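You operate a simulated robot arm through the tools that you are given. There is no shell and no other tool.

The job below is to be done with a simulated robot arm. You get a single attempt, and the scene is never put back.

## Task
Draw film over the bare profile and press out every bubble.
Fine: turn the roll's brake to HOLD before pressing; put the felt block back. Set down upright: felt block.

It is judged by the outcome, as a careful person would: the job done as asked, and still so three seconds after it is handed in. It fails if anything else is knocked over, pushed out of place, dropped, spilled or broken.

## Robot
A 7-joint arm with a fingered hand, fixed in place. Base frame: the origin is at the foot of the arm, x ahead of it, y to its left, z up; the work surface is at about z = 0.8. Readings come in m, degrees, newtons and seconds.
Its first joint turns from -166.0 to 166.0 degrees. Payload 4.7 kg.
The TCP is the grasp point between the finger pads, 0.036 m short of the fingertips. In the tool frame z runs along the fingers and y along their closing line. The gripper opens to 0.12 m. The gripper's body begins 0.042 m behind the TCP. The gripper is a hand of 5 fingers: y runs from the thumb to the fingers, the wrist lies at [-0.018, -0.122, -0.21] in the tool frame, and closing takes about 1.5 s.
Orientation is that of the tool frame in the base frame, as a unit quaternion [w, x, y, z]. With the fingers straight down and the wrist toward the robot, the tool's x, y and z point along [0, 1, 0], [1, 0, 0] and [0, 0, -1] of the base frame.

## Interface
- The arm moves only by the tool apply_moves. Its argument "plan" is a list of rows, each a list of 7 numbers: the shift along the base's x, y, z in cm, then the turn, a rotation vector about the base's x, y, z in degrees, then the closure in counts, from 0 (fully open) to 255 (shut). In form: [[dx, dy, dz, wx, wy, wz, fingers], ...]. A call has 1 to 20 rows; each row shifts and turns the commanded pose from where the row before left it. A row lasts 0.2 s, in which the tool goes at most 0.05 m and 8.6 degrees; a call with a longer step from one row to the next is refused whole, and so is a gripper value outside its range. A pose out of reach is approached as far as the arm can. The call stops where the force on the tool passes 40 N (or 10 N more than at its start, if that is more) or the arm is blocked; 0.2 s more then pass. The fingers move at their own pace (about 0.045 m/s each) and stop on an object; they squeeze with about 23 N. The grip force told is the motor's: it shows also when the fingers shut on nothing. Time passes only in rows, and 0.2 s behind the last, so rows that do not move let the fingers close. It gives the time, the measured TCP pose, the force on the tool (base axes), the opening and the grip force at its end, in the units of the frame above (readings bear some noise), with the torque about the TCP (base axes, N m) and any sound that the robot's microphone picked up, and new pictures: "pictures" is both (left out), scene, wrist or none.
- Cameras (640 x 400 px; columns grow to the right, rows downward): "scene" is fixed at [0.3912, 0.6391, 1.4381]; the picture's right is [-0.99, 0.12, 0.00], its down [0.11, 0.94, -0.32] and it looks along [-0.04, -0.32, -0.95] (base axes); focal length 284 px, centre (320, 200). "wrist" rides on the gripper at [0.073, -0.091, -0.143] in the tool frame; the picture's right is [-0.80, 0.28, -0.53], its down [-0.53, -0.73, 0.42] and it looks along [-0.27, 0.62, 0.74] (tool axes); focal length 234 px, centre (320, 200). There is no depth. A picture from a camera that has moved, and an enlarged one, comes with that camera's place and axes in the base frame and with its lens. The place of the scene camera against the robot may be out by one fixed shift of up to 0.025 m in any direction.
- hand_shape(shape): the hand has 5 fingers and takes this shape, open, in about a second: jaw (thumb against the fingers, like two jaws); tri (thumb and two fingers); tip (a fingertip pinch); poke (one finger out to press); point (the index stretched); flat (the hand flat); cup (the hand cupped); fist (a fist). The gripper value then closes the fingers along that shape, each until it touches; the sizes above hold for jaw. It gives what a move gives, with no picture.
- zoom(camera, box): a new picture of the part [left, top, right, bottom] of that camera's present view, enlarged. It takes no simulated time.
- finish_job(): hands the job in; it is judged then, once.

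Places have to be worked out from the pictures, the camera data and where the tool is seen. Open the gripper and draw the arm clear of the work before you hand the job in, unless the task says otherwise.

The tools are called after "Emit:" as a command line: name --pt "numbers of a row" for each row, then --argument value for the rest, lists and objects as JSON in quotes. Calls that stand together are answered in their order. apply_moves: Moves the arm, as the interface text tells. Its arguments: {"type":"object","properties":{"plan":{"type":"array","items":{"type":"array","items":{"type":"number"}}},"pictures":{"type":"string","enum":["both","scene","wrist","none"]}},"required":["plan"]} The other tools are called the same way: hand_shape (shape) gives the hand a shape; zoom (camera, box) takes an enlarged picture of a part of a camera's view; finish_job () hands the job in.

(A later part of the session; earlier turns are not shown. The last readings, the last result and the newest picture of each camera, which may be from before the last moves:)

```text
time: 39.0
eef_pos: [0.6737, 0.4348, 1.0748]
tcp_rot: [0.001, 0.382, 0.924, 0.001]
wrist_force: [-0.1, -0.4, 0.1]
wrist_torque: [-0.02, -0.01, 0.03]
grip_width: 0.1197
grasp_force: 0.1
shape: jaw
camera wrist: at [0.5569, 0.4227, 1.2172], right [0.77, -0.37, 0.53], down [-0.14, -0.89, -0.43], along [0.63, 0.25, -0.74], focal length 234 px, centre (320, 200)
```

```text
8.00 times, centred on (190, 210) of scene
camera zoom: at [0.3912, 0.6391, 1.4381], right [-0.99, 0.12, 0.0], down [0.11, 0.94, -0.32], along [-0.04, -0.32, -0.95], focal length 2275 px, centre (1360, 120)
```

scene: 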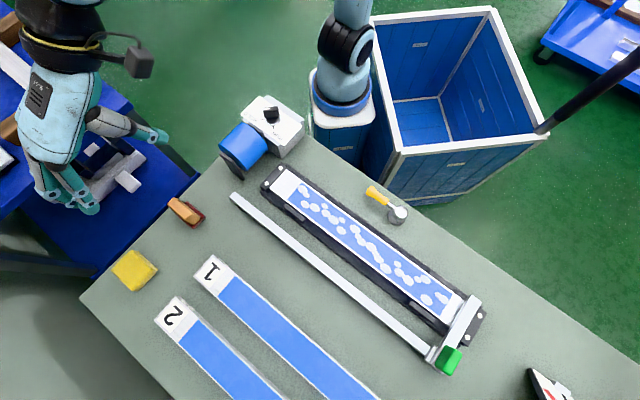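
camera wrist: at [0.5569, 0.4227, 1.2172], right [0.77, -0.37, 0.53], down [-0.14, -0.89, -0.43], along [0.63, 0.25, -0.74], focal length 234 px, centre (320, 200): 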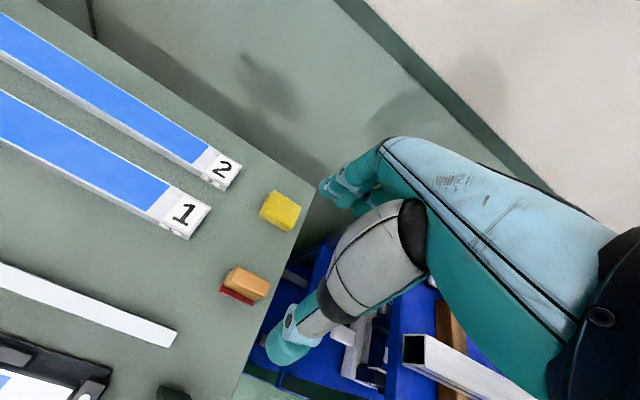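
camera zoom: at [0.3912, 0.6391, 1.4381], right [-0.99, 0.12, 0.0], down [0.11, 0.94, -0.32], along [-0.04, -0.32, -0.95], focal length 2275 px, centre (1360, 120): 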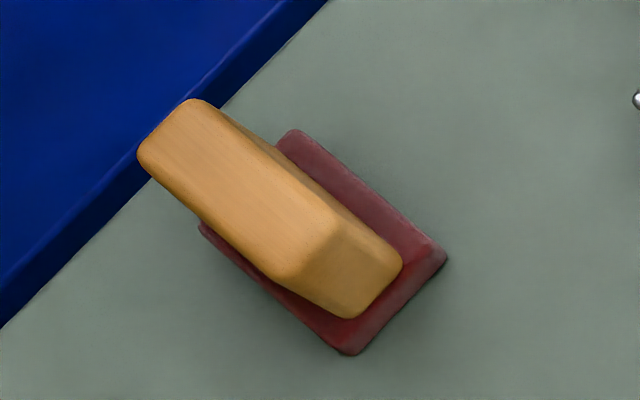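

The grip is about 5.5 × 2.1 cm with its top at 0.853, centred at (0.679, 0.439), on a pad about 1.1 cm thick. I centre over it, pre-close partway, and descend to a checking height.

Emit:
apply_moves --pt "0.5 0.4 -3 0 0 0 100" --pt "0 0 -4 0 0 0 100" --pt "0 0 -4 0 0 0 100" --pt "0 0 -4 0 0 0 100" --pt "0 0 -2 0 0 0 100" --pt "0 0 0 0 0 0 100" --pictures "both"

Emit:
zoom --camera "wrist" --box '[200, 160, 420, 380]'

Emit:
zoom --camera "scene" --box '[120, 120, 280, 260]'

```text
time: 40.4
eef_pos: [0.6782, 0.437, 0.8992]
tcp_rot: [-0.001, 0.383, 0.924, 0.001]
wrist_force: [0.6, 0.1, 0.3]
wrist_torque: [0.0, 0.01, 0.05]
grip_width: 0.0735
grasp_force: 0.1
shape: jaw
camera wrist: at [0.5632, 0.4249, 1.0425], right [0.77, -0.37, 0.53], down [-0.14, -0.89, -0.42], along [0.63, 0.25, -0.74], focal length 234 px, centre (320, 200)
```

scene: 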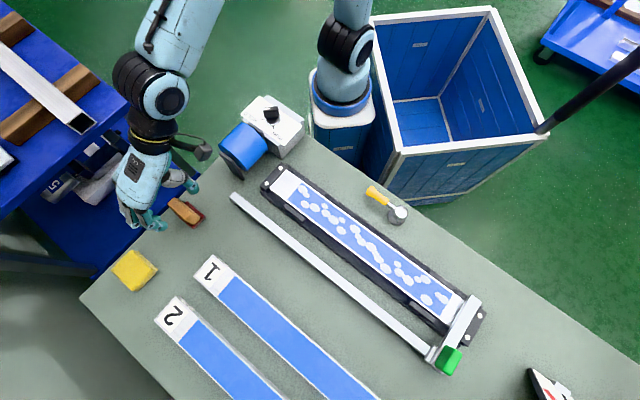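
wrist: 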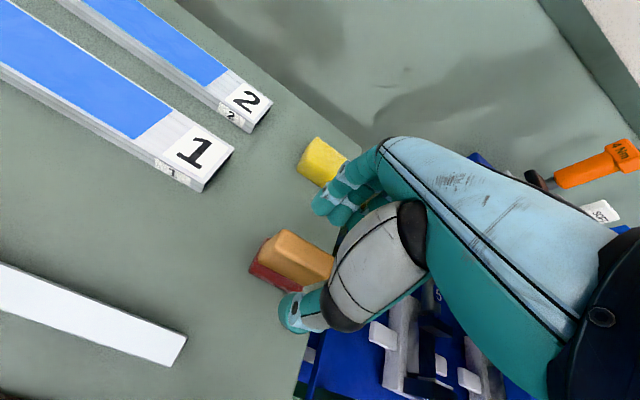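

```text
1.82 times, centred on (310, 270) of wrist
camera zoom: at [0.5632, 0.4249, 1.0425], right [0.77, -0.37, 0.53], down [-0.14, -0.89, -0.42], along [0.63, 0.25, -0.74], focal length 426 px, centre (338, 73)
```

zoom: 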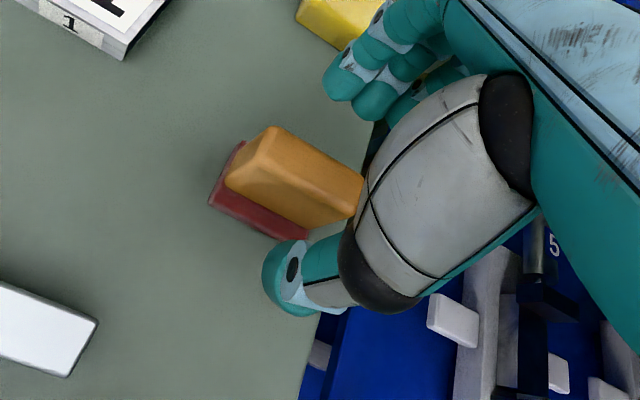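

```text
2.86 times, centred on (200, 190) of scene
camera zoom: at [0.3912, 0.6391, 1.4381], right [-0.99, 0.12, 0.0], down [0.11, 0.94, -0.32], along [-0.04, -0.32, -0.95], focal length 813 px, centre (663, 229)
```

zoom: 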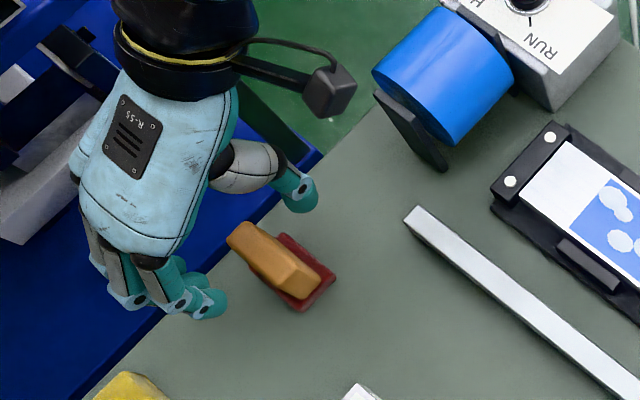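

The thumb and fingers straddle the block as planned. I'll lower to about 0.858 so the fingertips sit just above the pad, and check before closing.

Emit:
apply_moves --pt "0.1 0.15 -2 0 0 0 100" --pt "0 0 -1.5 0 0 0 110" --pt "0 0 -0.6 0 0 0 120" --pt "0 0 0 0 0 0 120" --pictures "both"

Emit:
zoom --camera "wrist" --box '[220, 180, 400, 360]'

Emit:
zoom --camera "scene" --box '[120, 140, 260, 260]'

```text
time: 41.4
eef_pos: [0.6811, 0.4386, 0.8597]
tcp_rot: [0.001, 0.383, 0.924, 0.0]
wrist_force: [-0.2, 0.7, -0.6]
wrist_torque: [-0.01, -0.01, -0.02]
grip_width: 0.0641
grasp_force: 0.0
shape: jaw
camera wrist: at [0.5645, 0.4267, 1.0031], right [0.77, -0.37, 0.53], down [-0.14, -0.89, -0.42], along [0.63, 0.25, -0.74], focal length 234 px, centre (320, 200)
```

scene: 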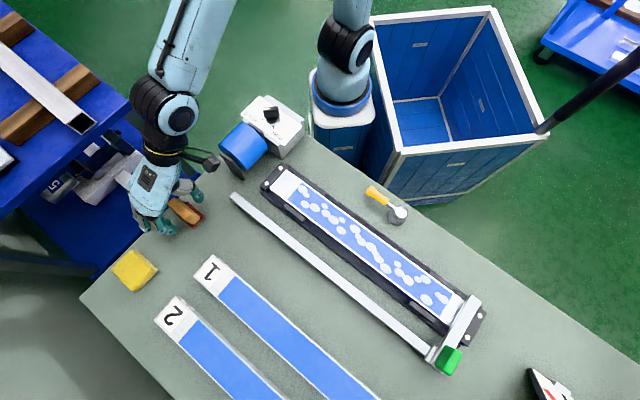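
wrist: 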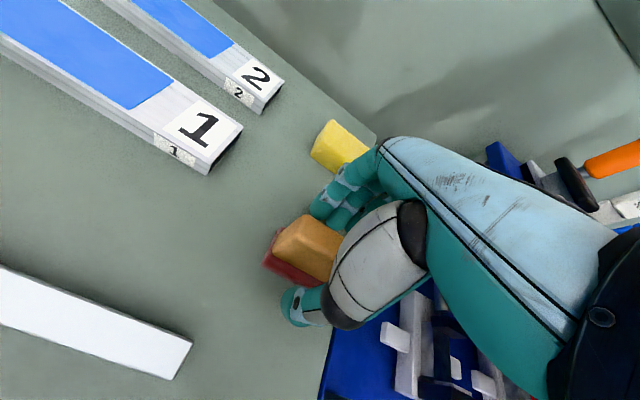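

```text
2.22 times, centred on (310, 270) of wrist
camera zoom: at [0.5645, 0.4267, 1.0031], right [0.77, -0.37, 0.53], down [-0.14, -0.89, -0.42], along [0.63, 0.25, -0.74], focal length 520 px, centre (342, 44)
```

zoom: 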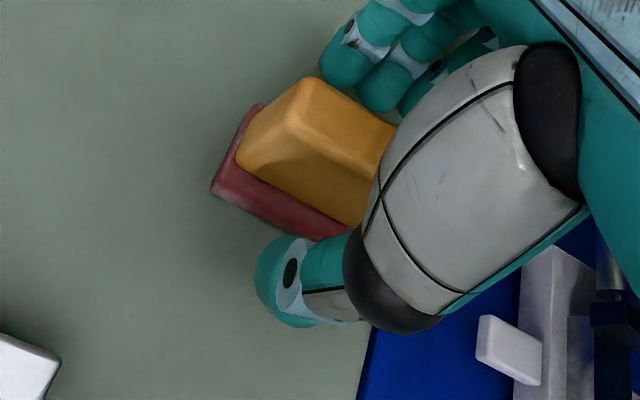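

```text
3.33 times, centred on (190, 200) of scene
camera zoom: at [0.3912, 0.6391, 1.4381], right [-0.99, 0.12, 0.0], down [0.11, 0.94, -0.32], along [-0.04, -0.32, -0.95], focal length 948 px, centre (753, 200)
```

zoom: 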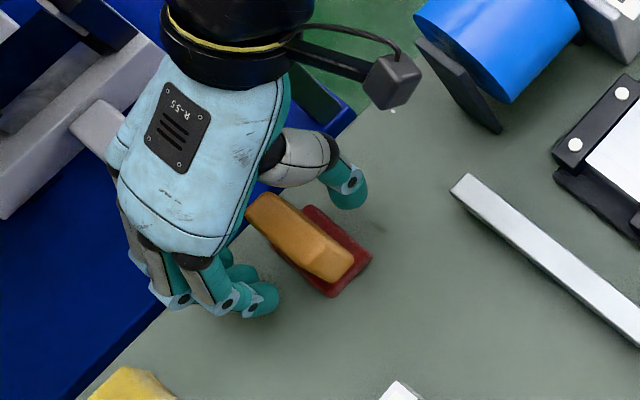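

The hand brackets the grip symmetrically with no contact. Now I close on it.

Emit:
apply_moves --pt "0 0 0 0 0 0 150" --pt "0 0 0 0 0 0 180" --pt "0 0 0 0 0 0 205" --pt "0 0 0 0 0 0 230" --pt "0 0 0 0 0 0 255" --pt "0 0 0 0 0 0 255" --pt "0 0 0 0 0 0 255" --pictures "both"

Emit:
zoom --camera "wrist" --box '[220, 180, 400, 360]'

Emit:
zoom --camera "scene" --box '[120, 140, 260, 260]'

```text
time: 43.0
eef_pos: [0.6797, 0.4399, 0.8606]
tcp_rot: [0.0, 0.383, 0.924, 0.0]
wrist_force: [-0.3, 0.3, -0.5]
wrist_torque: [-0.01, 0.03, -0.01]
grip_width: 0.0188
grasp_force: 23.3
shape: jaw
camera wrist: at [0.5645, 0.4267, 1.0031], right [0.77, -0.37, 0.53], down [-0.14, -0.89, -0.42], along [0.63, 0.25, -0.74], focal length 234 px, centre (320, 200)
```

scene: 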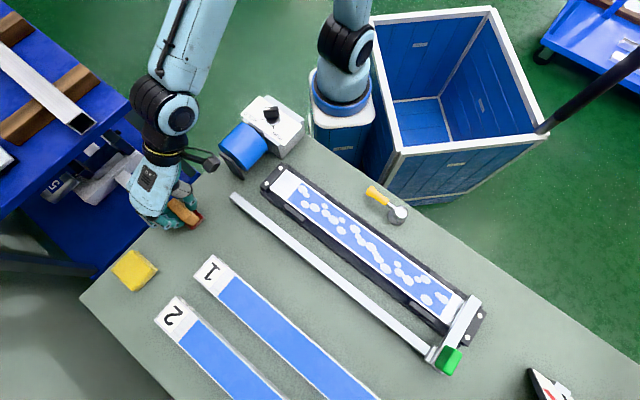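
wrist: 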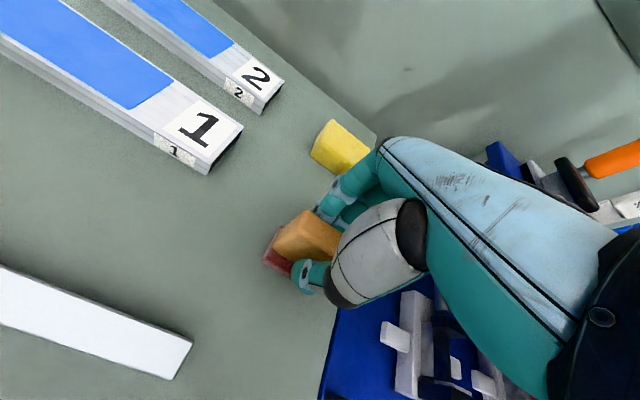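

```text
2.22 times, centred on (310, 270) of wrist
camera zoom: at [0.5645, 0.4267, 1.0031], right [0.77, -0.37, 0.53], down [-0.14, -0.89, -0.42], along [0.63, 0.25, -0.74], focal length 520 px, centre (342, 44)
```

zoom: 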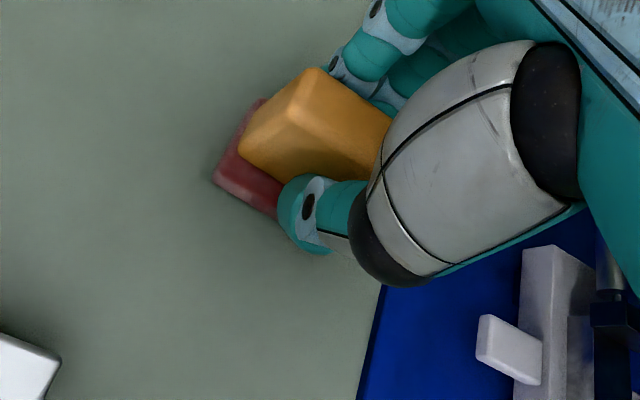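

```text
3.33 times, centred on (190, 200) of scene
camera zoom: at [0.3912, 0.6391, 1.4381], right [-0.99, 0.12, 0.0], down [0.11, 0.94, -0.32], along [-0.04, -0.32, -0.95], focal length 948 px, centre (753, 200)
```

zoom: 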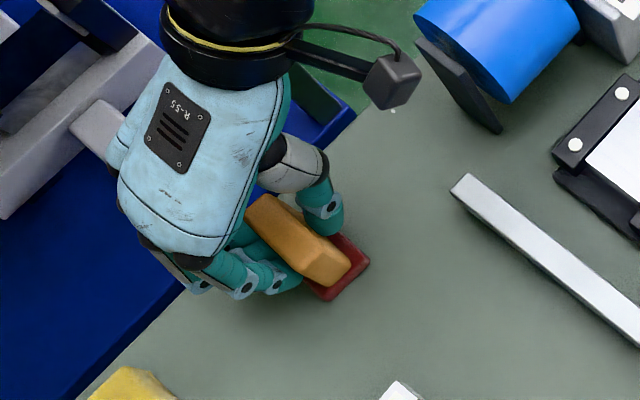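

The block is held at 1.9 cm width with the TCP at (0.680, 0.439, 0.860), which is my reference for returning it. I lift straight up and carry it above the start of the film.

Emit:
apply_moves --pt "0 0 1 0 0 0 255" --pt "0 0 2 0 0 0 255" --pt "0 0 4 0 0 0 255" --pt "0 0 4.5 0 0 0 255" --pt "0 0 4.5 0 0 0 255" --pt "0 0 4 0 0 0 255" --pt "0 0 0 0 0 0 255" --pictures "both"

Emit:
zoom --camera "wrist" --box '[220, 180, 400, 360]'

Emit:
zoom --camera "scene" --box '[60, 80, 240, 240]'

```text
time: 44.6
eef_pos: [0.6803, 0.4388, 1.0604]
tcp_rot: [0.001, 0.383, 0.924, -0.001]
wrist_force: [0.0, 0.6, -0.5]
wrist_torque: [0.03, -0.01, 0.01]
grip_width: 0.0189
grasp_force: 23.4
shape: jaw
camera wrist: at [0.5643, 0.4254, 1.2039], right [0.77, -0.37, 0.53], down [-0.14, -0.89, -0.42], along [0.63, 0.25, -0.74], focal length 234 px, centre (320, 200)
```

scene: 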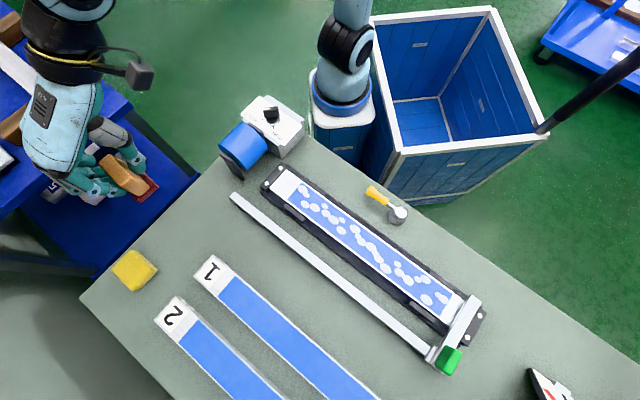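
wrist: 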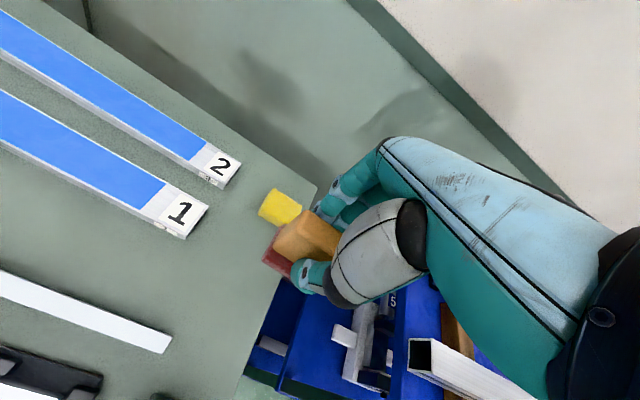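

```text
2.22 times, centred on (310, 270) of wrist
camera zoom: at [0.5643, 0.4254, 1.2039], right [0.77, -0.37, 0.53], down [-0.14, -0.89, -0.42], along [0.63, 0.25, -0.74], focal length 520 px, centre (342, 44)
```

zoom: 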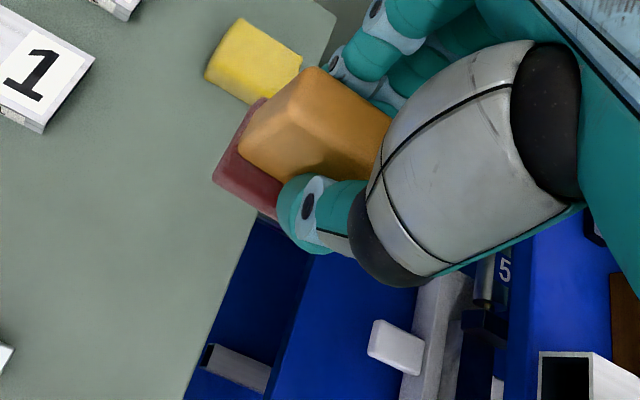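

```text
2.50 times, centred on (150, 160) of scene
camera zoom: at [0.3912, 0.6391, 1.4381], right [-0.99, 0.12, 0.0], down [0.11, 0.94, -0.32], along [-0.04, -0.32, -0.95], focal length 711 px, centre (745, 300)
```

zoom: 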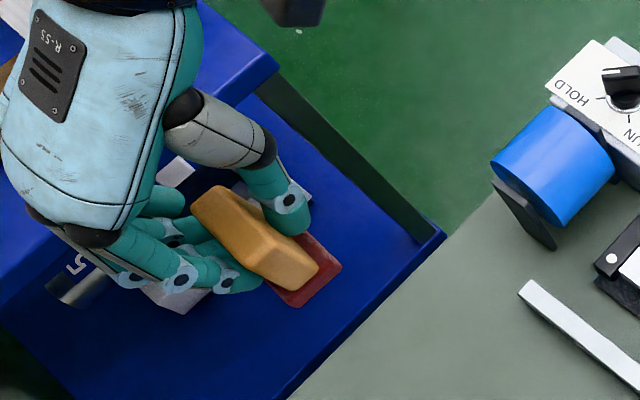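

The block hangs level in the grip. I carry it over to the start end of the film, staying high past the roll, then come lower to check alignment.

Emit:
apply_moves --pt "-4.4 -0.1 0 0 0 0 255" --pt "-4.4 -0.1 0 0 0 0 255" --pt "-4.4 -0.1 0 0 0 0 255" --pt "-4.4 -0.1 0 0 0 0 255" --pt "-4.4 -0.2 0 0 0 0 255" --pt "-4.3 -0.2 0 0 0 0 255" --pt "0 0 -4 0 0 0 255" --pt "0 0 -4 0 0 0 255" --pt "0 0 -2 0 0 0 255" --pt "0 0 0 0 0 0 255" --pictures "both"

Emit:
zoom --camera "wrist" --box '[160, 160, 380, 380]'

Emit:
zoom --camera "scene" --box '[220, 90, 400, 250]'

```text
time: 46.8
eef_pos: [0.4173, 0.4317, 0.9583]
tcp_rot: [0.0, 0.382, 0.924, 0.0]
wrist_force: [0.0, 0.1, -0.8]
wrist_torque: [0.0, 0.01, -0.01]
grip_width: 0.0193
grasp_force: 23.1
shape: jaw
camera wrist: at [0.301, 0.4184, 1.1018], right [0.77, -0.37, 0.53], down [-0.14, -0.89, -0.42], along [0.63, 0.25, -0.74], focal length 234 px, centre (320, 200)
```

scene: 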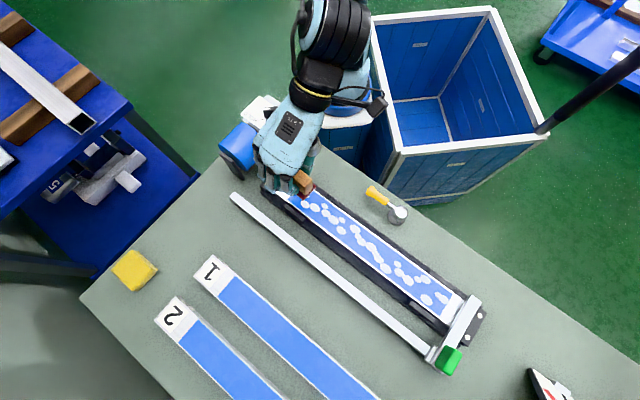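
wrist: 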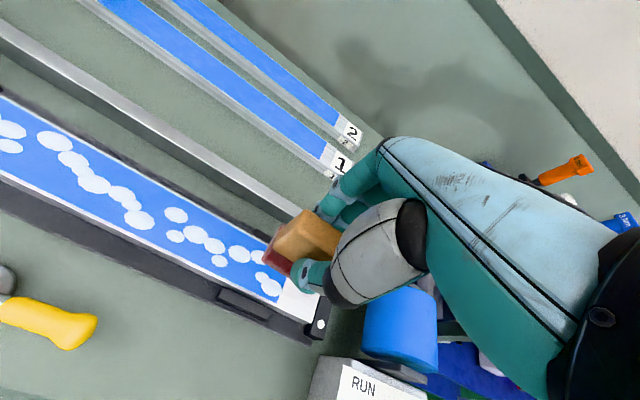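

```text
1.82 times, centred on (270, 270) of wrist
camera zoom: at [0.301, 0.4184, 1.1018], right [0.77, -0.37, 0.53], down [-0.14, -0.89, -0.42], along [0.63, 0.25, -0.74], focal length 426 px, centre (411, 73)
```

zoom: 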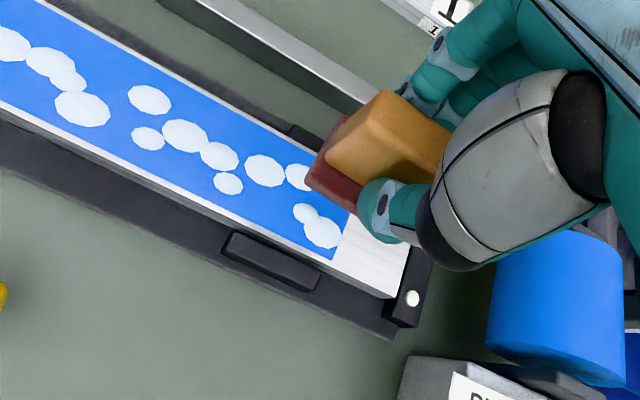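

```text
2.50 times, centred on (310, 170) of scene
camera zoom: at [0.3912, 0.6391, 1.4381], right [-0.99, 0.12, 0.0], down [0.11, 0.94, -0.32], along [-0.04, -0.32, -0.95], focal length 711 px, centre (345, 275)
```

zoom: 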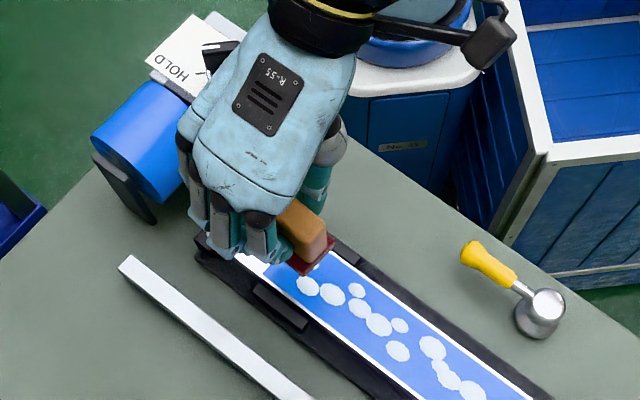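

The pad lines up with the film's centreline (q ≈ 0.600). I'll lower it toward the film start in stages and feel for contact.

Emit:
apply_moves --pt "0 0 -2 0 0 0 255" --pt "0 0 -2 0 0 0 255" --pt "0 0 -1.2 0 0 0 255" --pt "0 0 0 0 0 0 255" --pictures "both"

Emit:
zoom --camera "wrist" --box '[200, 200, 360, 360]'

```text
time: 47.8
eef_pos: [0.4195, 0.4332, 0.9071]
tcp_rot: [0.0, 0.383, 0.924, 0.0]
wrist_force: [-0.4, -1.1, -1.0]
wrist_torque: [-0.01, -0.04, 0.03]
grip_width: 0.019
grasp_force: 23.3
shape: jaw
camera wrist: at [0.3023, 0.4193, 1.0507], right [0.77, -0.37, 0.53], down [-0.14, -0.89, -0.42], along [0.63, 0.25, -0.74], focal length 234 px, centre (320, 200)
```

scene: 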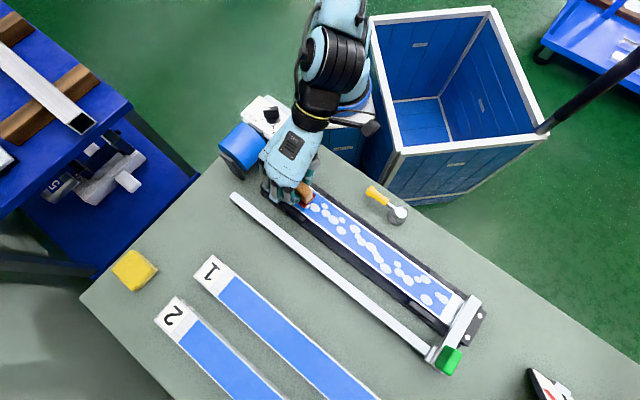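
wrist: 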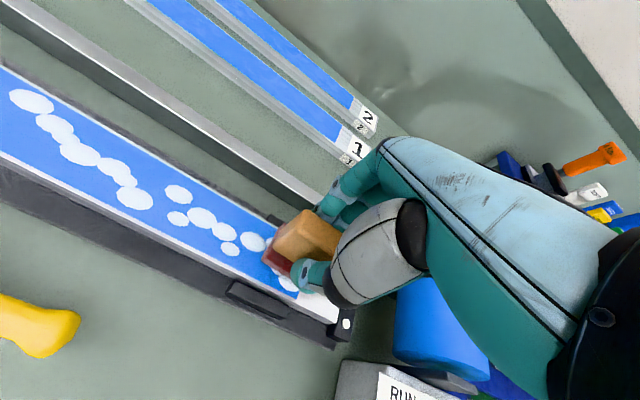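

```text
2.50 times, centred on (280, 280) of wrist
camera zoom: at [0.3023, 0.4193, 1.0507], right [0.77, -0.37, 0.53], down [-0.14, -0.89, -0.42], along [0.63, 0.25, -0.74], focal length 585 px, centre (420, 0)
```

zoom: 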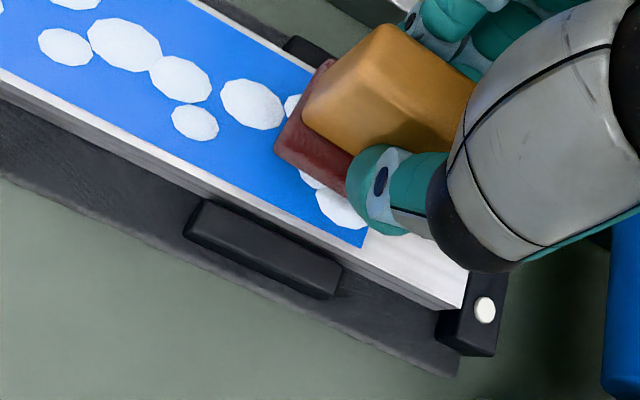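

Comparing film-corner sightings at two heights puts the profile top near 0.816, so contact should come around TCP z ≈ 0.876. I go down carefully.

Emit:
apply_moves --pt "0 0 -0.6 0 0 0 255" --pt "0 0 -0.5 0 0 0 255" --pt "0 0 -0.4 0 0 0 255" --pt "0 0 -0.3 0 0 0 255" --pt "0 0 0 0 0 0 255" --pictures "wrist"

Emit:
zoom --camera "wrist" --box '[200, 200, 360, 360]'

```text
time: 49.0
eef_pos: [0.4176, 0.4335, 0.891]
tcp_rot: [-0.001, 0.382, 0.924, 0.002]
wrist_force: [-0.4, -4.0, 11.1]
wrist_torque: [-0.08, -0.04, -0.03]
grip_width: 0.0194
grasp_force: 23.2
shape: jaw
camera wrist: at [0.3016, 0.4199, 1.0343], right [0.77, -0.37, 0.53], down [-0.14, -0.89, -0.43], along [0.63, 0.25, -0.74], focal length 234 px, centre (320, 200)
```

wrist: 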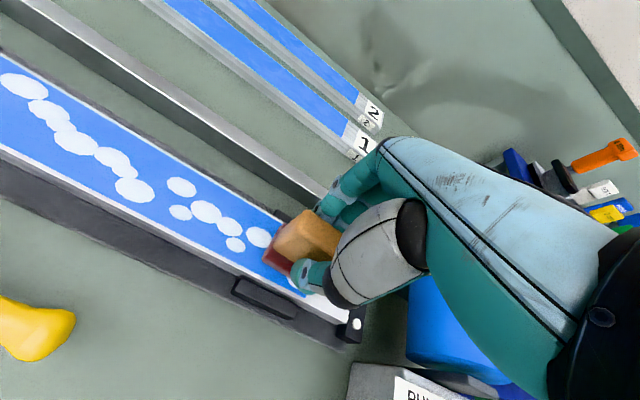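

```text
2.50 times, centred on (280, 280) of wrist
camera zoom: at [0.3016, 0.4199, 1.0343], right [0.77, -0.37, 0.53], down [-0.14, -0.89, -0.43], along [0.63, 0.25, -0.74], focal length 585 px, centre (420, 0)
```

zoom: 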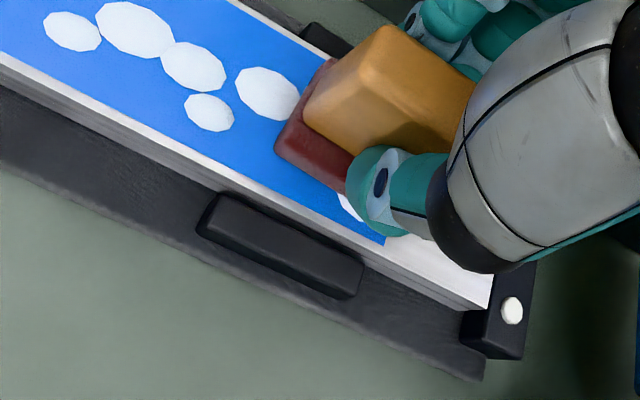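

The pad touches the film at TCP z ≈ 0.891 with about 11 N, so the profile top is near 0.831. I'll slide a short way along the profile and see whether the bubbles behind the pad disappear.

Emit:
apply_moves --pt "-0.5 0.5 -0.05 0 0 0 255" --pt "-0.7 0.7 0 0 0 0 255" --pt "-0.7 0.7 0 0 0 0 255" --pt "-0.7 0.7 0 0 0 0 255" --pt "-0.7 0.7 0 0 0 0 255" --pt "-0.7 0.7 0 0 0 0 255" --pictures "both"

Emit:
zoom --camera "wrist" --box '[180, 180, 380, 380]'

Emit:
zoom --camera "scene" --box '[240, 140, 400, 280]'

```text
time: 50.4
eef_pos: [0.3778, 0.4723, 0.8905]
tcp_rot: [-0.001, 0.383, 0.924, 0.001]
wrist_force: [5.0, -4.3, 20.3]
wrist_torque: [-0.1, -0.18, 0.0]
grip_width: 0.0199
grasp_force: 22.8
shape: jaw
camera wrist: at [0.2612, 0.4588, 1.0338], right [0.77, -0.37, 0.52], down [-0.14, -0.89, -0.43], along [0.63, 0.25, -0.74], focal length 234 px, centre (320, 200)
```

scene: 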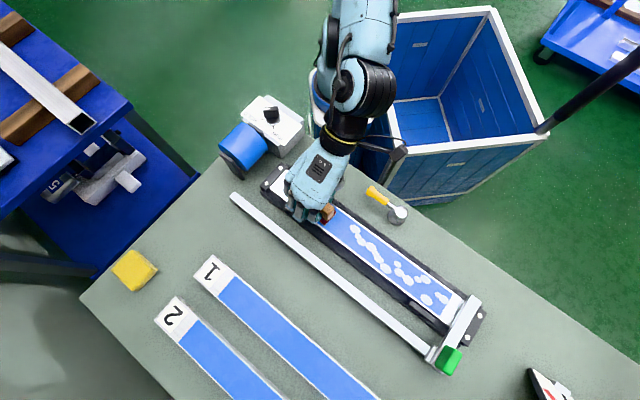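
wrist: 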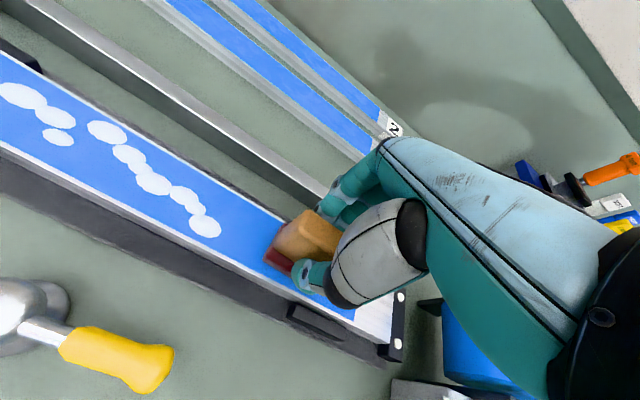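

```text
2.00 times, centred on (280, 280) of wrist
camera zoom: at [0.2612, 0.4588, 1.0338], right [0.77, -0.37, 0.52], down [-0.14, -0.89, -0.43], along [0.63, 0.25, -0.74], focal length 468 px, centre (400, 40)
```

zoom: 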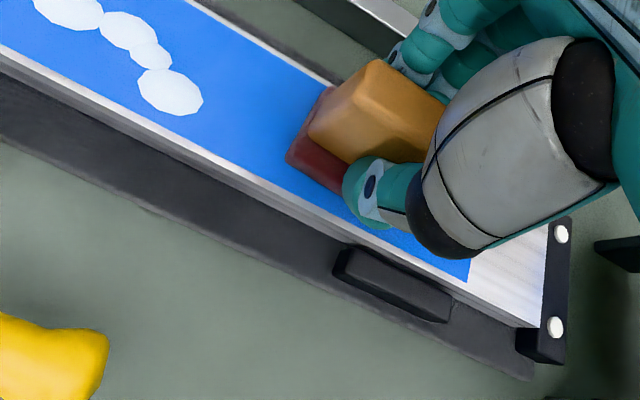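

```text
2.86 times, centred on (320, 210) of scene
camera zoom: at [0.3912, 0.6391, 1.4381], right [-0.99, 0.12, 0.0], down [0.11, 0.94, -0.32], along [-0.04, -0.32, -0.95], focal length 813 px, centre (320, 171)
```

zoom: 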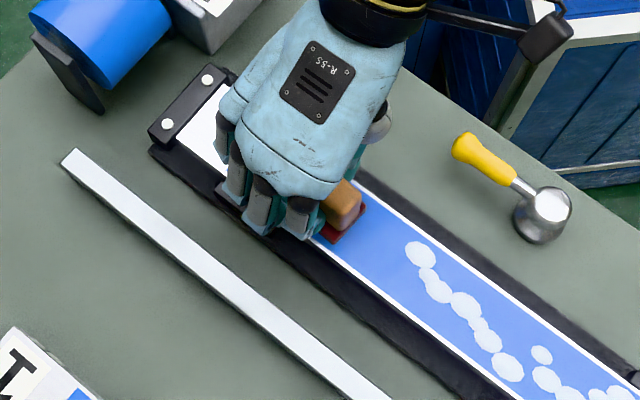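

The bubbles under and behind the pad are gone; force is about 20 N, so I ease off half a millimetre and continue the stroke along the profile.

Emit:
apply_moves --pt "-0.7 0.7 0.07 0 0 0 255" --pt "-0.7 0.7 0 0 0 0 255" --pt "-0.7 0.7 0 0 0 0 255" --pt "-0.7 0.7 0 0 0 0 255" --pt "-0.7 0.7 0 0 0 0 255" --pt "-0.7 0.7 0 0 0 0 255" --pt "-0.7 0.7 0 0 0 0 255" --pt "-0.7 0.7 0 0 0 0 255" --pictures "both"

Emit:
zoom --camera "scene" --box '[260, 150, 480, 340]'

```text
time: 52.2
eef_pos: [0.3217, 0.5276, 0.8909]
tcp_rot: [0.0, 0.382, 0.924, 0.0]
wrist_force: [3.7, -3.4, 16.7]
wrist_torque: [-0.07, -0.19, -0.02]
grip_width: 0.0201
grasp_force: 22.7
shape: jaw
camera wrist: at [0.2055, 0.5149, 1.034], right [0.77, -0.37, 0.52], down [-0.14, -0.89, -0.43], along [0.63, 0.25, -0.74], focal length 234 px, centre (320, 200)
```

scene: 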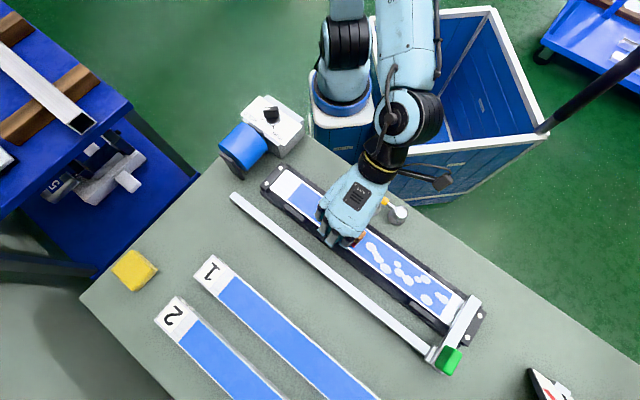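
wrist: 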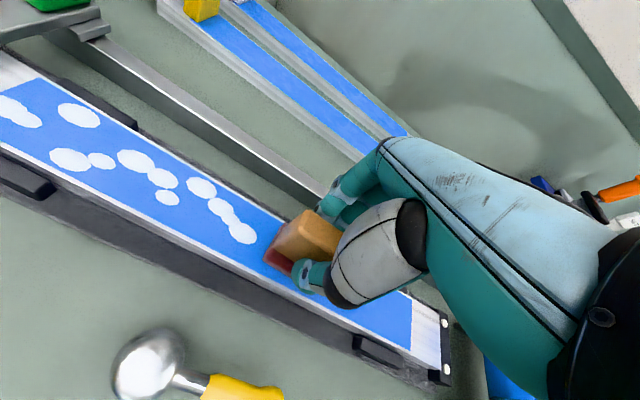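

```text
2.11 times, centred on (370, 245) of scene
camera zoom: at [0.3912, 0.6391, 1.4381], right [-0.99, 0.12, 0.0], down [0.11, 0.94, -0.32], along [-0.04, -0.32, -0.95], focal length 599 px, centre (215, 105)
```

zoom: 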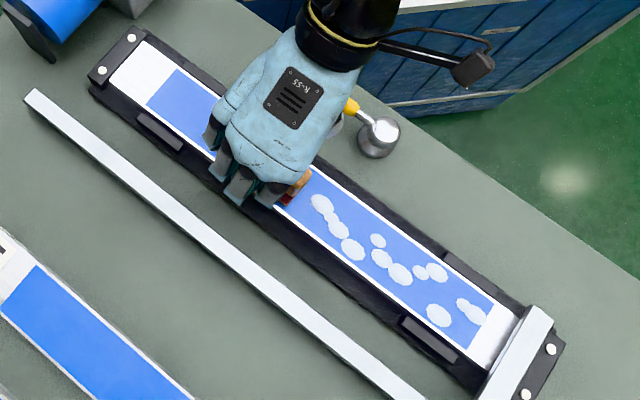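

The stroke is clearing the bubbles cleanly at about 17 N, and the mallet stays well below the hand. I continue along the film.

Emit:
apply_moves --pt "-0.7 0.7 0 0 0 0 255" --pt "-0.7 0.7 0 0 0 0 255" --pt "-0.7 0.7 0 0 0 0 255" --pt "-0.7 0.7 0 0 0 0 255" --pt "-0.7 0.7 0 0 0 0 255" --pt "-0.7 0.7 0 0 0 0 255" --pt "-0.7 0.7 0 0 0 0 255" --pt "-0.7 0.7 0 0 0 0 255" --pt "-0.7 0.7 0 0 0 0 255" --pt "-0.7 0.7 0 0 0 0 255" --pt "-0.7 0.7 0 0 0 0 255" --pt "-0.7 0.7 0 0 0 0 255" --pictures "both"

Emit:
zoom --camera "scene" --box '[260, 150, 480, 340]'

```text
time: 54.8
eef_pos: [0.2361, 0.6115, 0.8913]
tcp_rot: [0.0, 0.382, 0.924, 0.0]
wrist_force: [3.7, -2.9, 12.9]
wrist_torque: [-0.11, -0.14, -0.01]
grip_width: 0.0198
grasp_force: 22.7
shape: jaw
camera wrist: at [0.121, 0.5987, 1.0341], right [0.77, -0.37, 0.52], down [-0.14, -0.89, -0.43], along [0.63, 0.25, -0.74], focal length 234 px, centre (320, 200)
```

scene: 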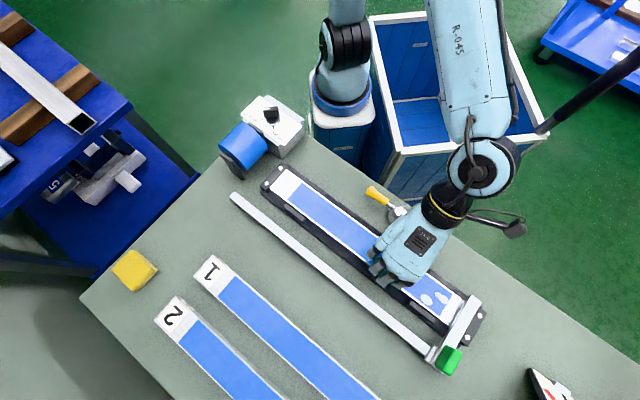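
wrist: 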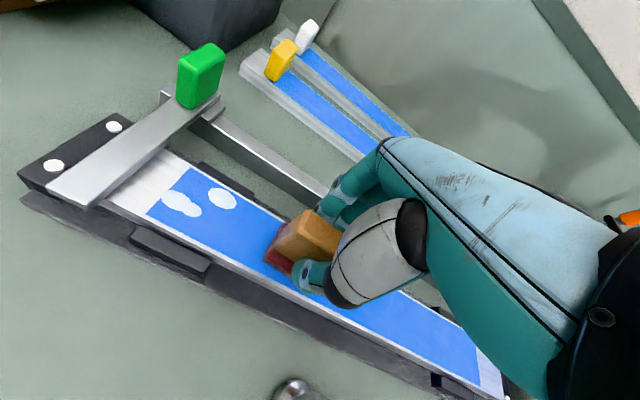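

```text
2.11 times, centred on (370, 245) of scene
camera zoom: at [0.3912, 0.6391, 1.4381], right [-0.99, 0.12, 0.0], down [0.11, 0.94, -0.32], along [-0.04, -0.32, -0.95], focal length 599 px, centre (215, 105)
```

zoom: 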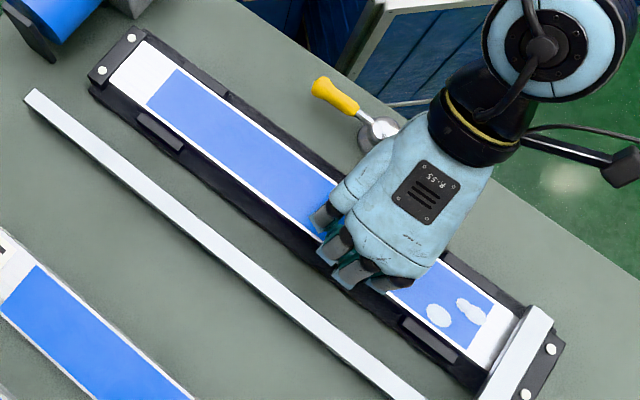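

Only the last two bubble clusters remain near the film end at s ≈ 0.39; the bar edge is at s ≈ 0.418. I continue to s ≈ 0.37, which puts the pad's edge just past the film end without touching the bar.

Emit:
apply_moves --pt "-0.7 0.7 0 0 0 0 255" --pt "-0.7 0.7 -0.03 0 0 0 255" --pt "-0.7 0.7 0 0 0 0 255" --pt "-0.7 0.7 0 0 0 0 255" --pt "-0.7 0.7 0 0 0 0 255" --pt "-0.7 0.7 0 0 0 0 255" --pt "-0.7 0.7 0 0 0 0 255" --pt "-0.7 0.7 0 0 0 0 255" --pt "-0.7 0.7 0 0 0 0 255" --pt "-0.6 0.6 0 0 0 0 255" --pt "-0.5 0.5 0 0 0 0 255" --pictures "both"

Emit:
zoom --camera "wrist" --box '[140, 140, 380, 340]'

Emit:
zoom --camera "scene" --box '[260, 150, 480, 340]'

```text
time: 57.2
eef_pos: [0.1628, 0.6863, 0.8897]
tcp_rot: [0.0, 0.383, 0.924, 0.0]
wrist_force: [3.2, -3.0, 15.8]
wrist_torque: [-0.05, -0.13, 0.02]
grip_width: 0.0197
grasp_force: 22.8
shape: jaw
camera wrist: at [0.0478, 0.673, 1.0336], right [0.77, -0.37, 0.52], down [-0.14, -0.89, -0.42], along [0.63, 0.25, -0.74], focal length 234 px, centre (320, 200)
```

scene: 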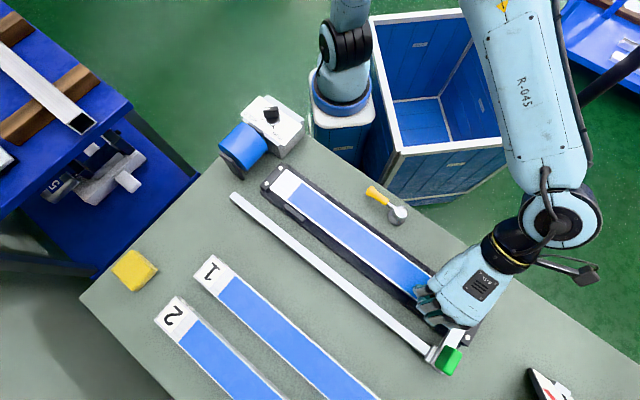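
wrist: 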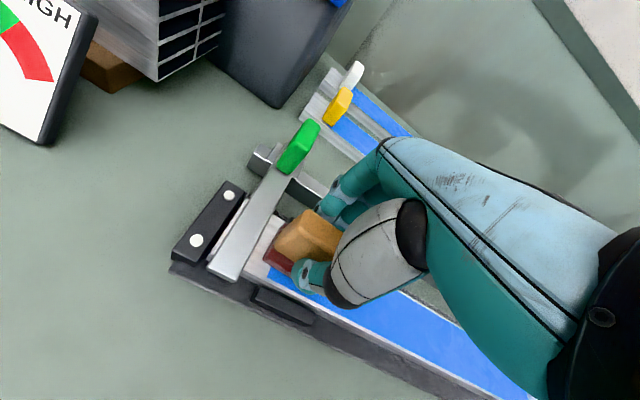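

```text
2.00 times, centred on (260, 240) of wrist
camera zoom: at [0.0478, 0.673, 1.0336], right [0.77, -0.37, 0.52], down [-0.14, -0.89, -0.42], along [0.63, 0.25, -0.74], focal length 468 px, centre (440, 120)
```

zoom: 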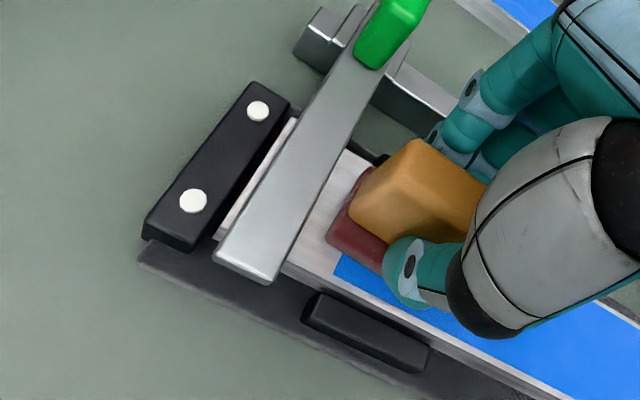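

```text
2.11 times, centred on (370, 245) of scene
camera zoom: at [0.3912, 0.6391, 1.4381], right [-0.99, 0.12, 0.0], down [0.11, 0.94, -0.32], along [-0.04, -0.32, -0.95], focal length 599 px, centre (215, 105)
```

zoom: 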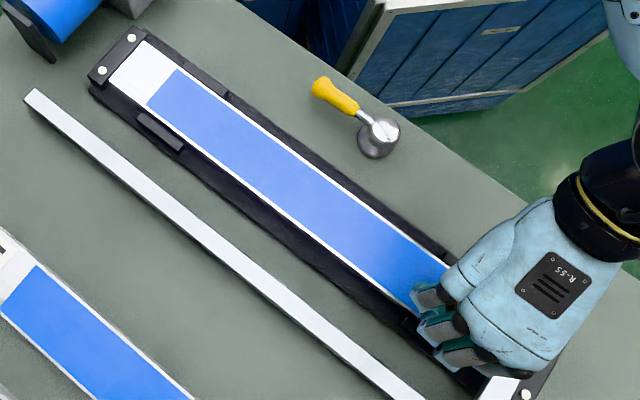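

The pad has covered the film end and no bubbles show in the visible part. I lift the block straight up and inspect the whole film.

Emit:
apply_moves --pt "0 0 1 0 0 0 255" --pt "0 0 3 0 0 0 255" --pt "0.5 -0.5 4 0 0 0 255" --pt "2 -2.5 4 0 0 0 255" --pt "2 -2.5 3 0 0 0 255" --pt "3 -3 0 0 0 0 255" --pt "3 -3 0 0 0 0 255" --pt "3 -3 0 0 0 0 255" --pt "3 -3 0 0 0 0 255" --pt "3 -3 0 0 0 0 255" --pictures "both"

Emit:
zoom --camera "scene" --box '[380, 240, 500, 360]'

Emit:
zoom --camera "wrist" --box '[0, 100, 320, 340]'

```text
refused: row 4 steps farther than a row can; nothing moved
```

```text
3.33 times, centred on (440, 300) of scene
camera zoom: at [0.3912, 0.6391, 1.4381], right [-0.99, 0.12, 0.0], down [0.11, 0.94, -0.32], along [-0.04, -0.32, -0.95], focal length 948 px, centre (-80, -133)
```

zoom: 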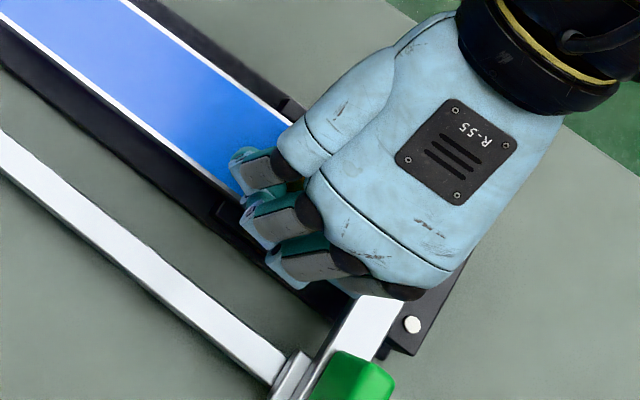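

```text
1.67 times, centred on (160, 220) of wrist
camera zoom: at [0.0478, 0.673, 1.0336], right [0.77, -0.37, 0.52], down [-0.14, -0.89, -0.42], along [0.63, 0.25, -0.74], focal length 390 px, centre (587, 167)
```

zoom: 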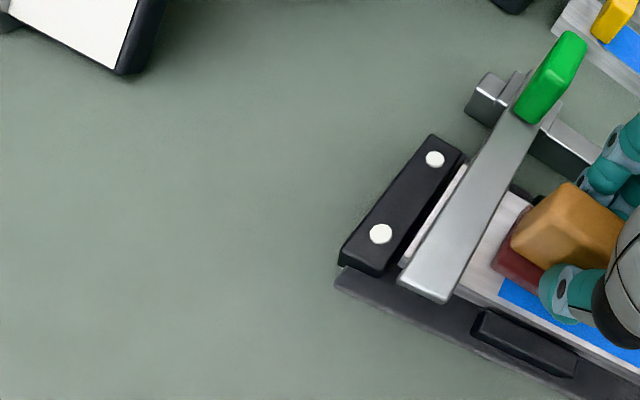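

That call was refused because one row was too long, so nothing moved. I'll lift again with shorter steps.

Emit:
apply_moves --pt "0 0 1 0 0 0 255" --pt "0 0 3 0 0 0 255" --pt "0 0 4 0 0 0 255" --pt "0 0 4 0 0 0 255" --pt "2 -2 2 0 0 0 255" --pt "3 -3 0 0 0 0 255" --pt "3 -3 0 0 0 0 255" --pt "3 -3 0 0 0 0 255" --pt "3 -3 0 0 0 0 255" --pt "3 -3 0 0 0 0 255" --pictures "both"

Emit:
zoom --camera "scene" --box '[380, 240, 500, 360]'

Emit:
zoom --camera "wrist" --box '[0, 100, 320, 340]'

```text
time: 59.4
eef_pos: [0.334, 0.5149, 1.0293]
tcp_rot: [0.001, 0.381, 0.925, 0.0]
wrist_force: [-0.4, -0.6, -1.6]
wrist_torque: [-0.01, 0.01, -0.01]
grip_width: 0.0194
grasp_force: 23.0
shape: jaw
camera wrist: at [0.2174, 0.5022, 1.1729], right [0.77, -0.37, 0.52], down [-0.14, -0.89, -0.42], along [0.63, 0.25, -0.74], focal length 234 px, centre (320, 200)
```

scene: 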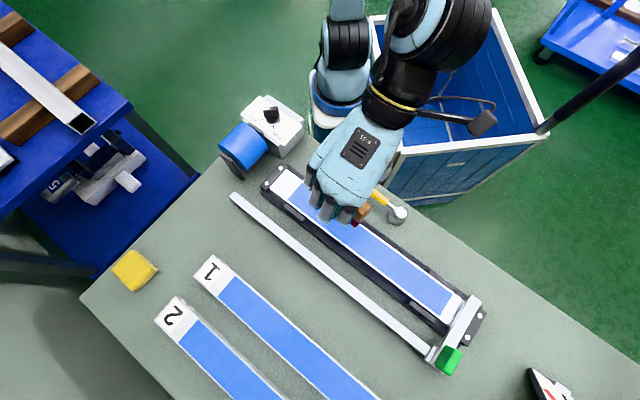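
wrist: 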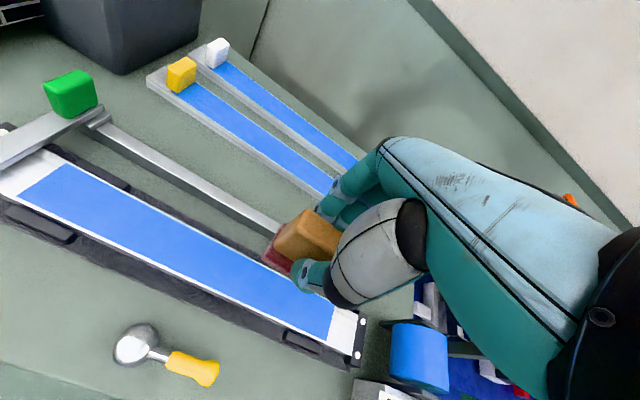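

```text
3.33 times, centred on (440, 300) of scene
camera zoom: at [0.3912, 0.6391, 1.4381], right [-0.99, 0.12, 0.0], down [0.11, 0.94, -0.32], along [-0.04, -0.32, -0.95], focal length 948 px, centre (-80, -133)
```

zoom: 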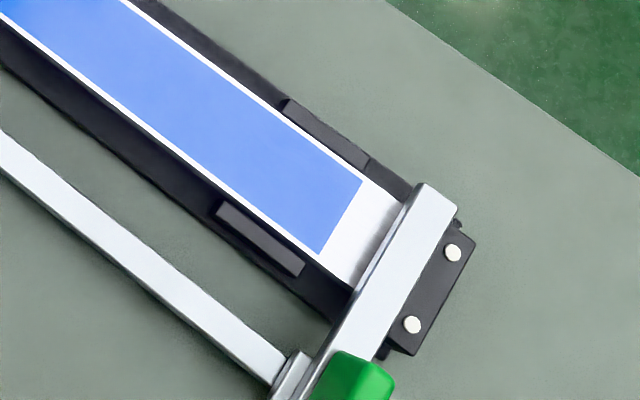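

```text
1.67 times, centred on (160, 220) of wrist
camera zoom: at [0.2174, 0.5022, 1.1729], right [0.77, -0.37, 0.52], down [-0.14, -0.89, -0.42], along [0.63, 0.25, -0.74], focal length 390 px, centre (587, 167)
```

zoom: 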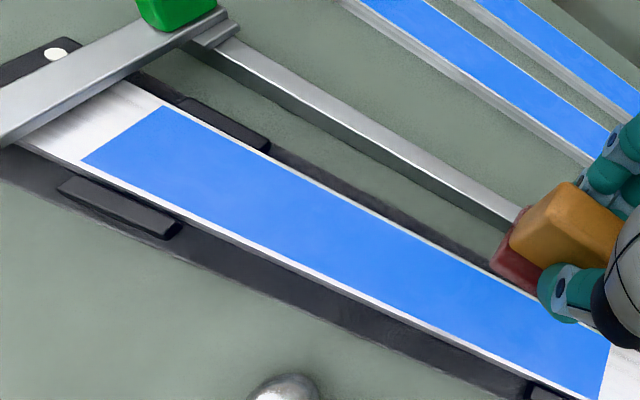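

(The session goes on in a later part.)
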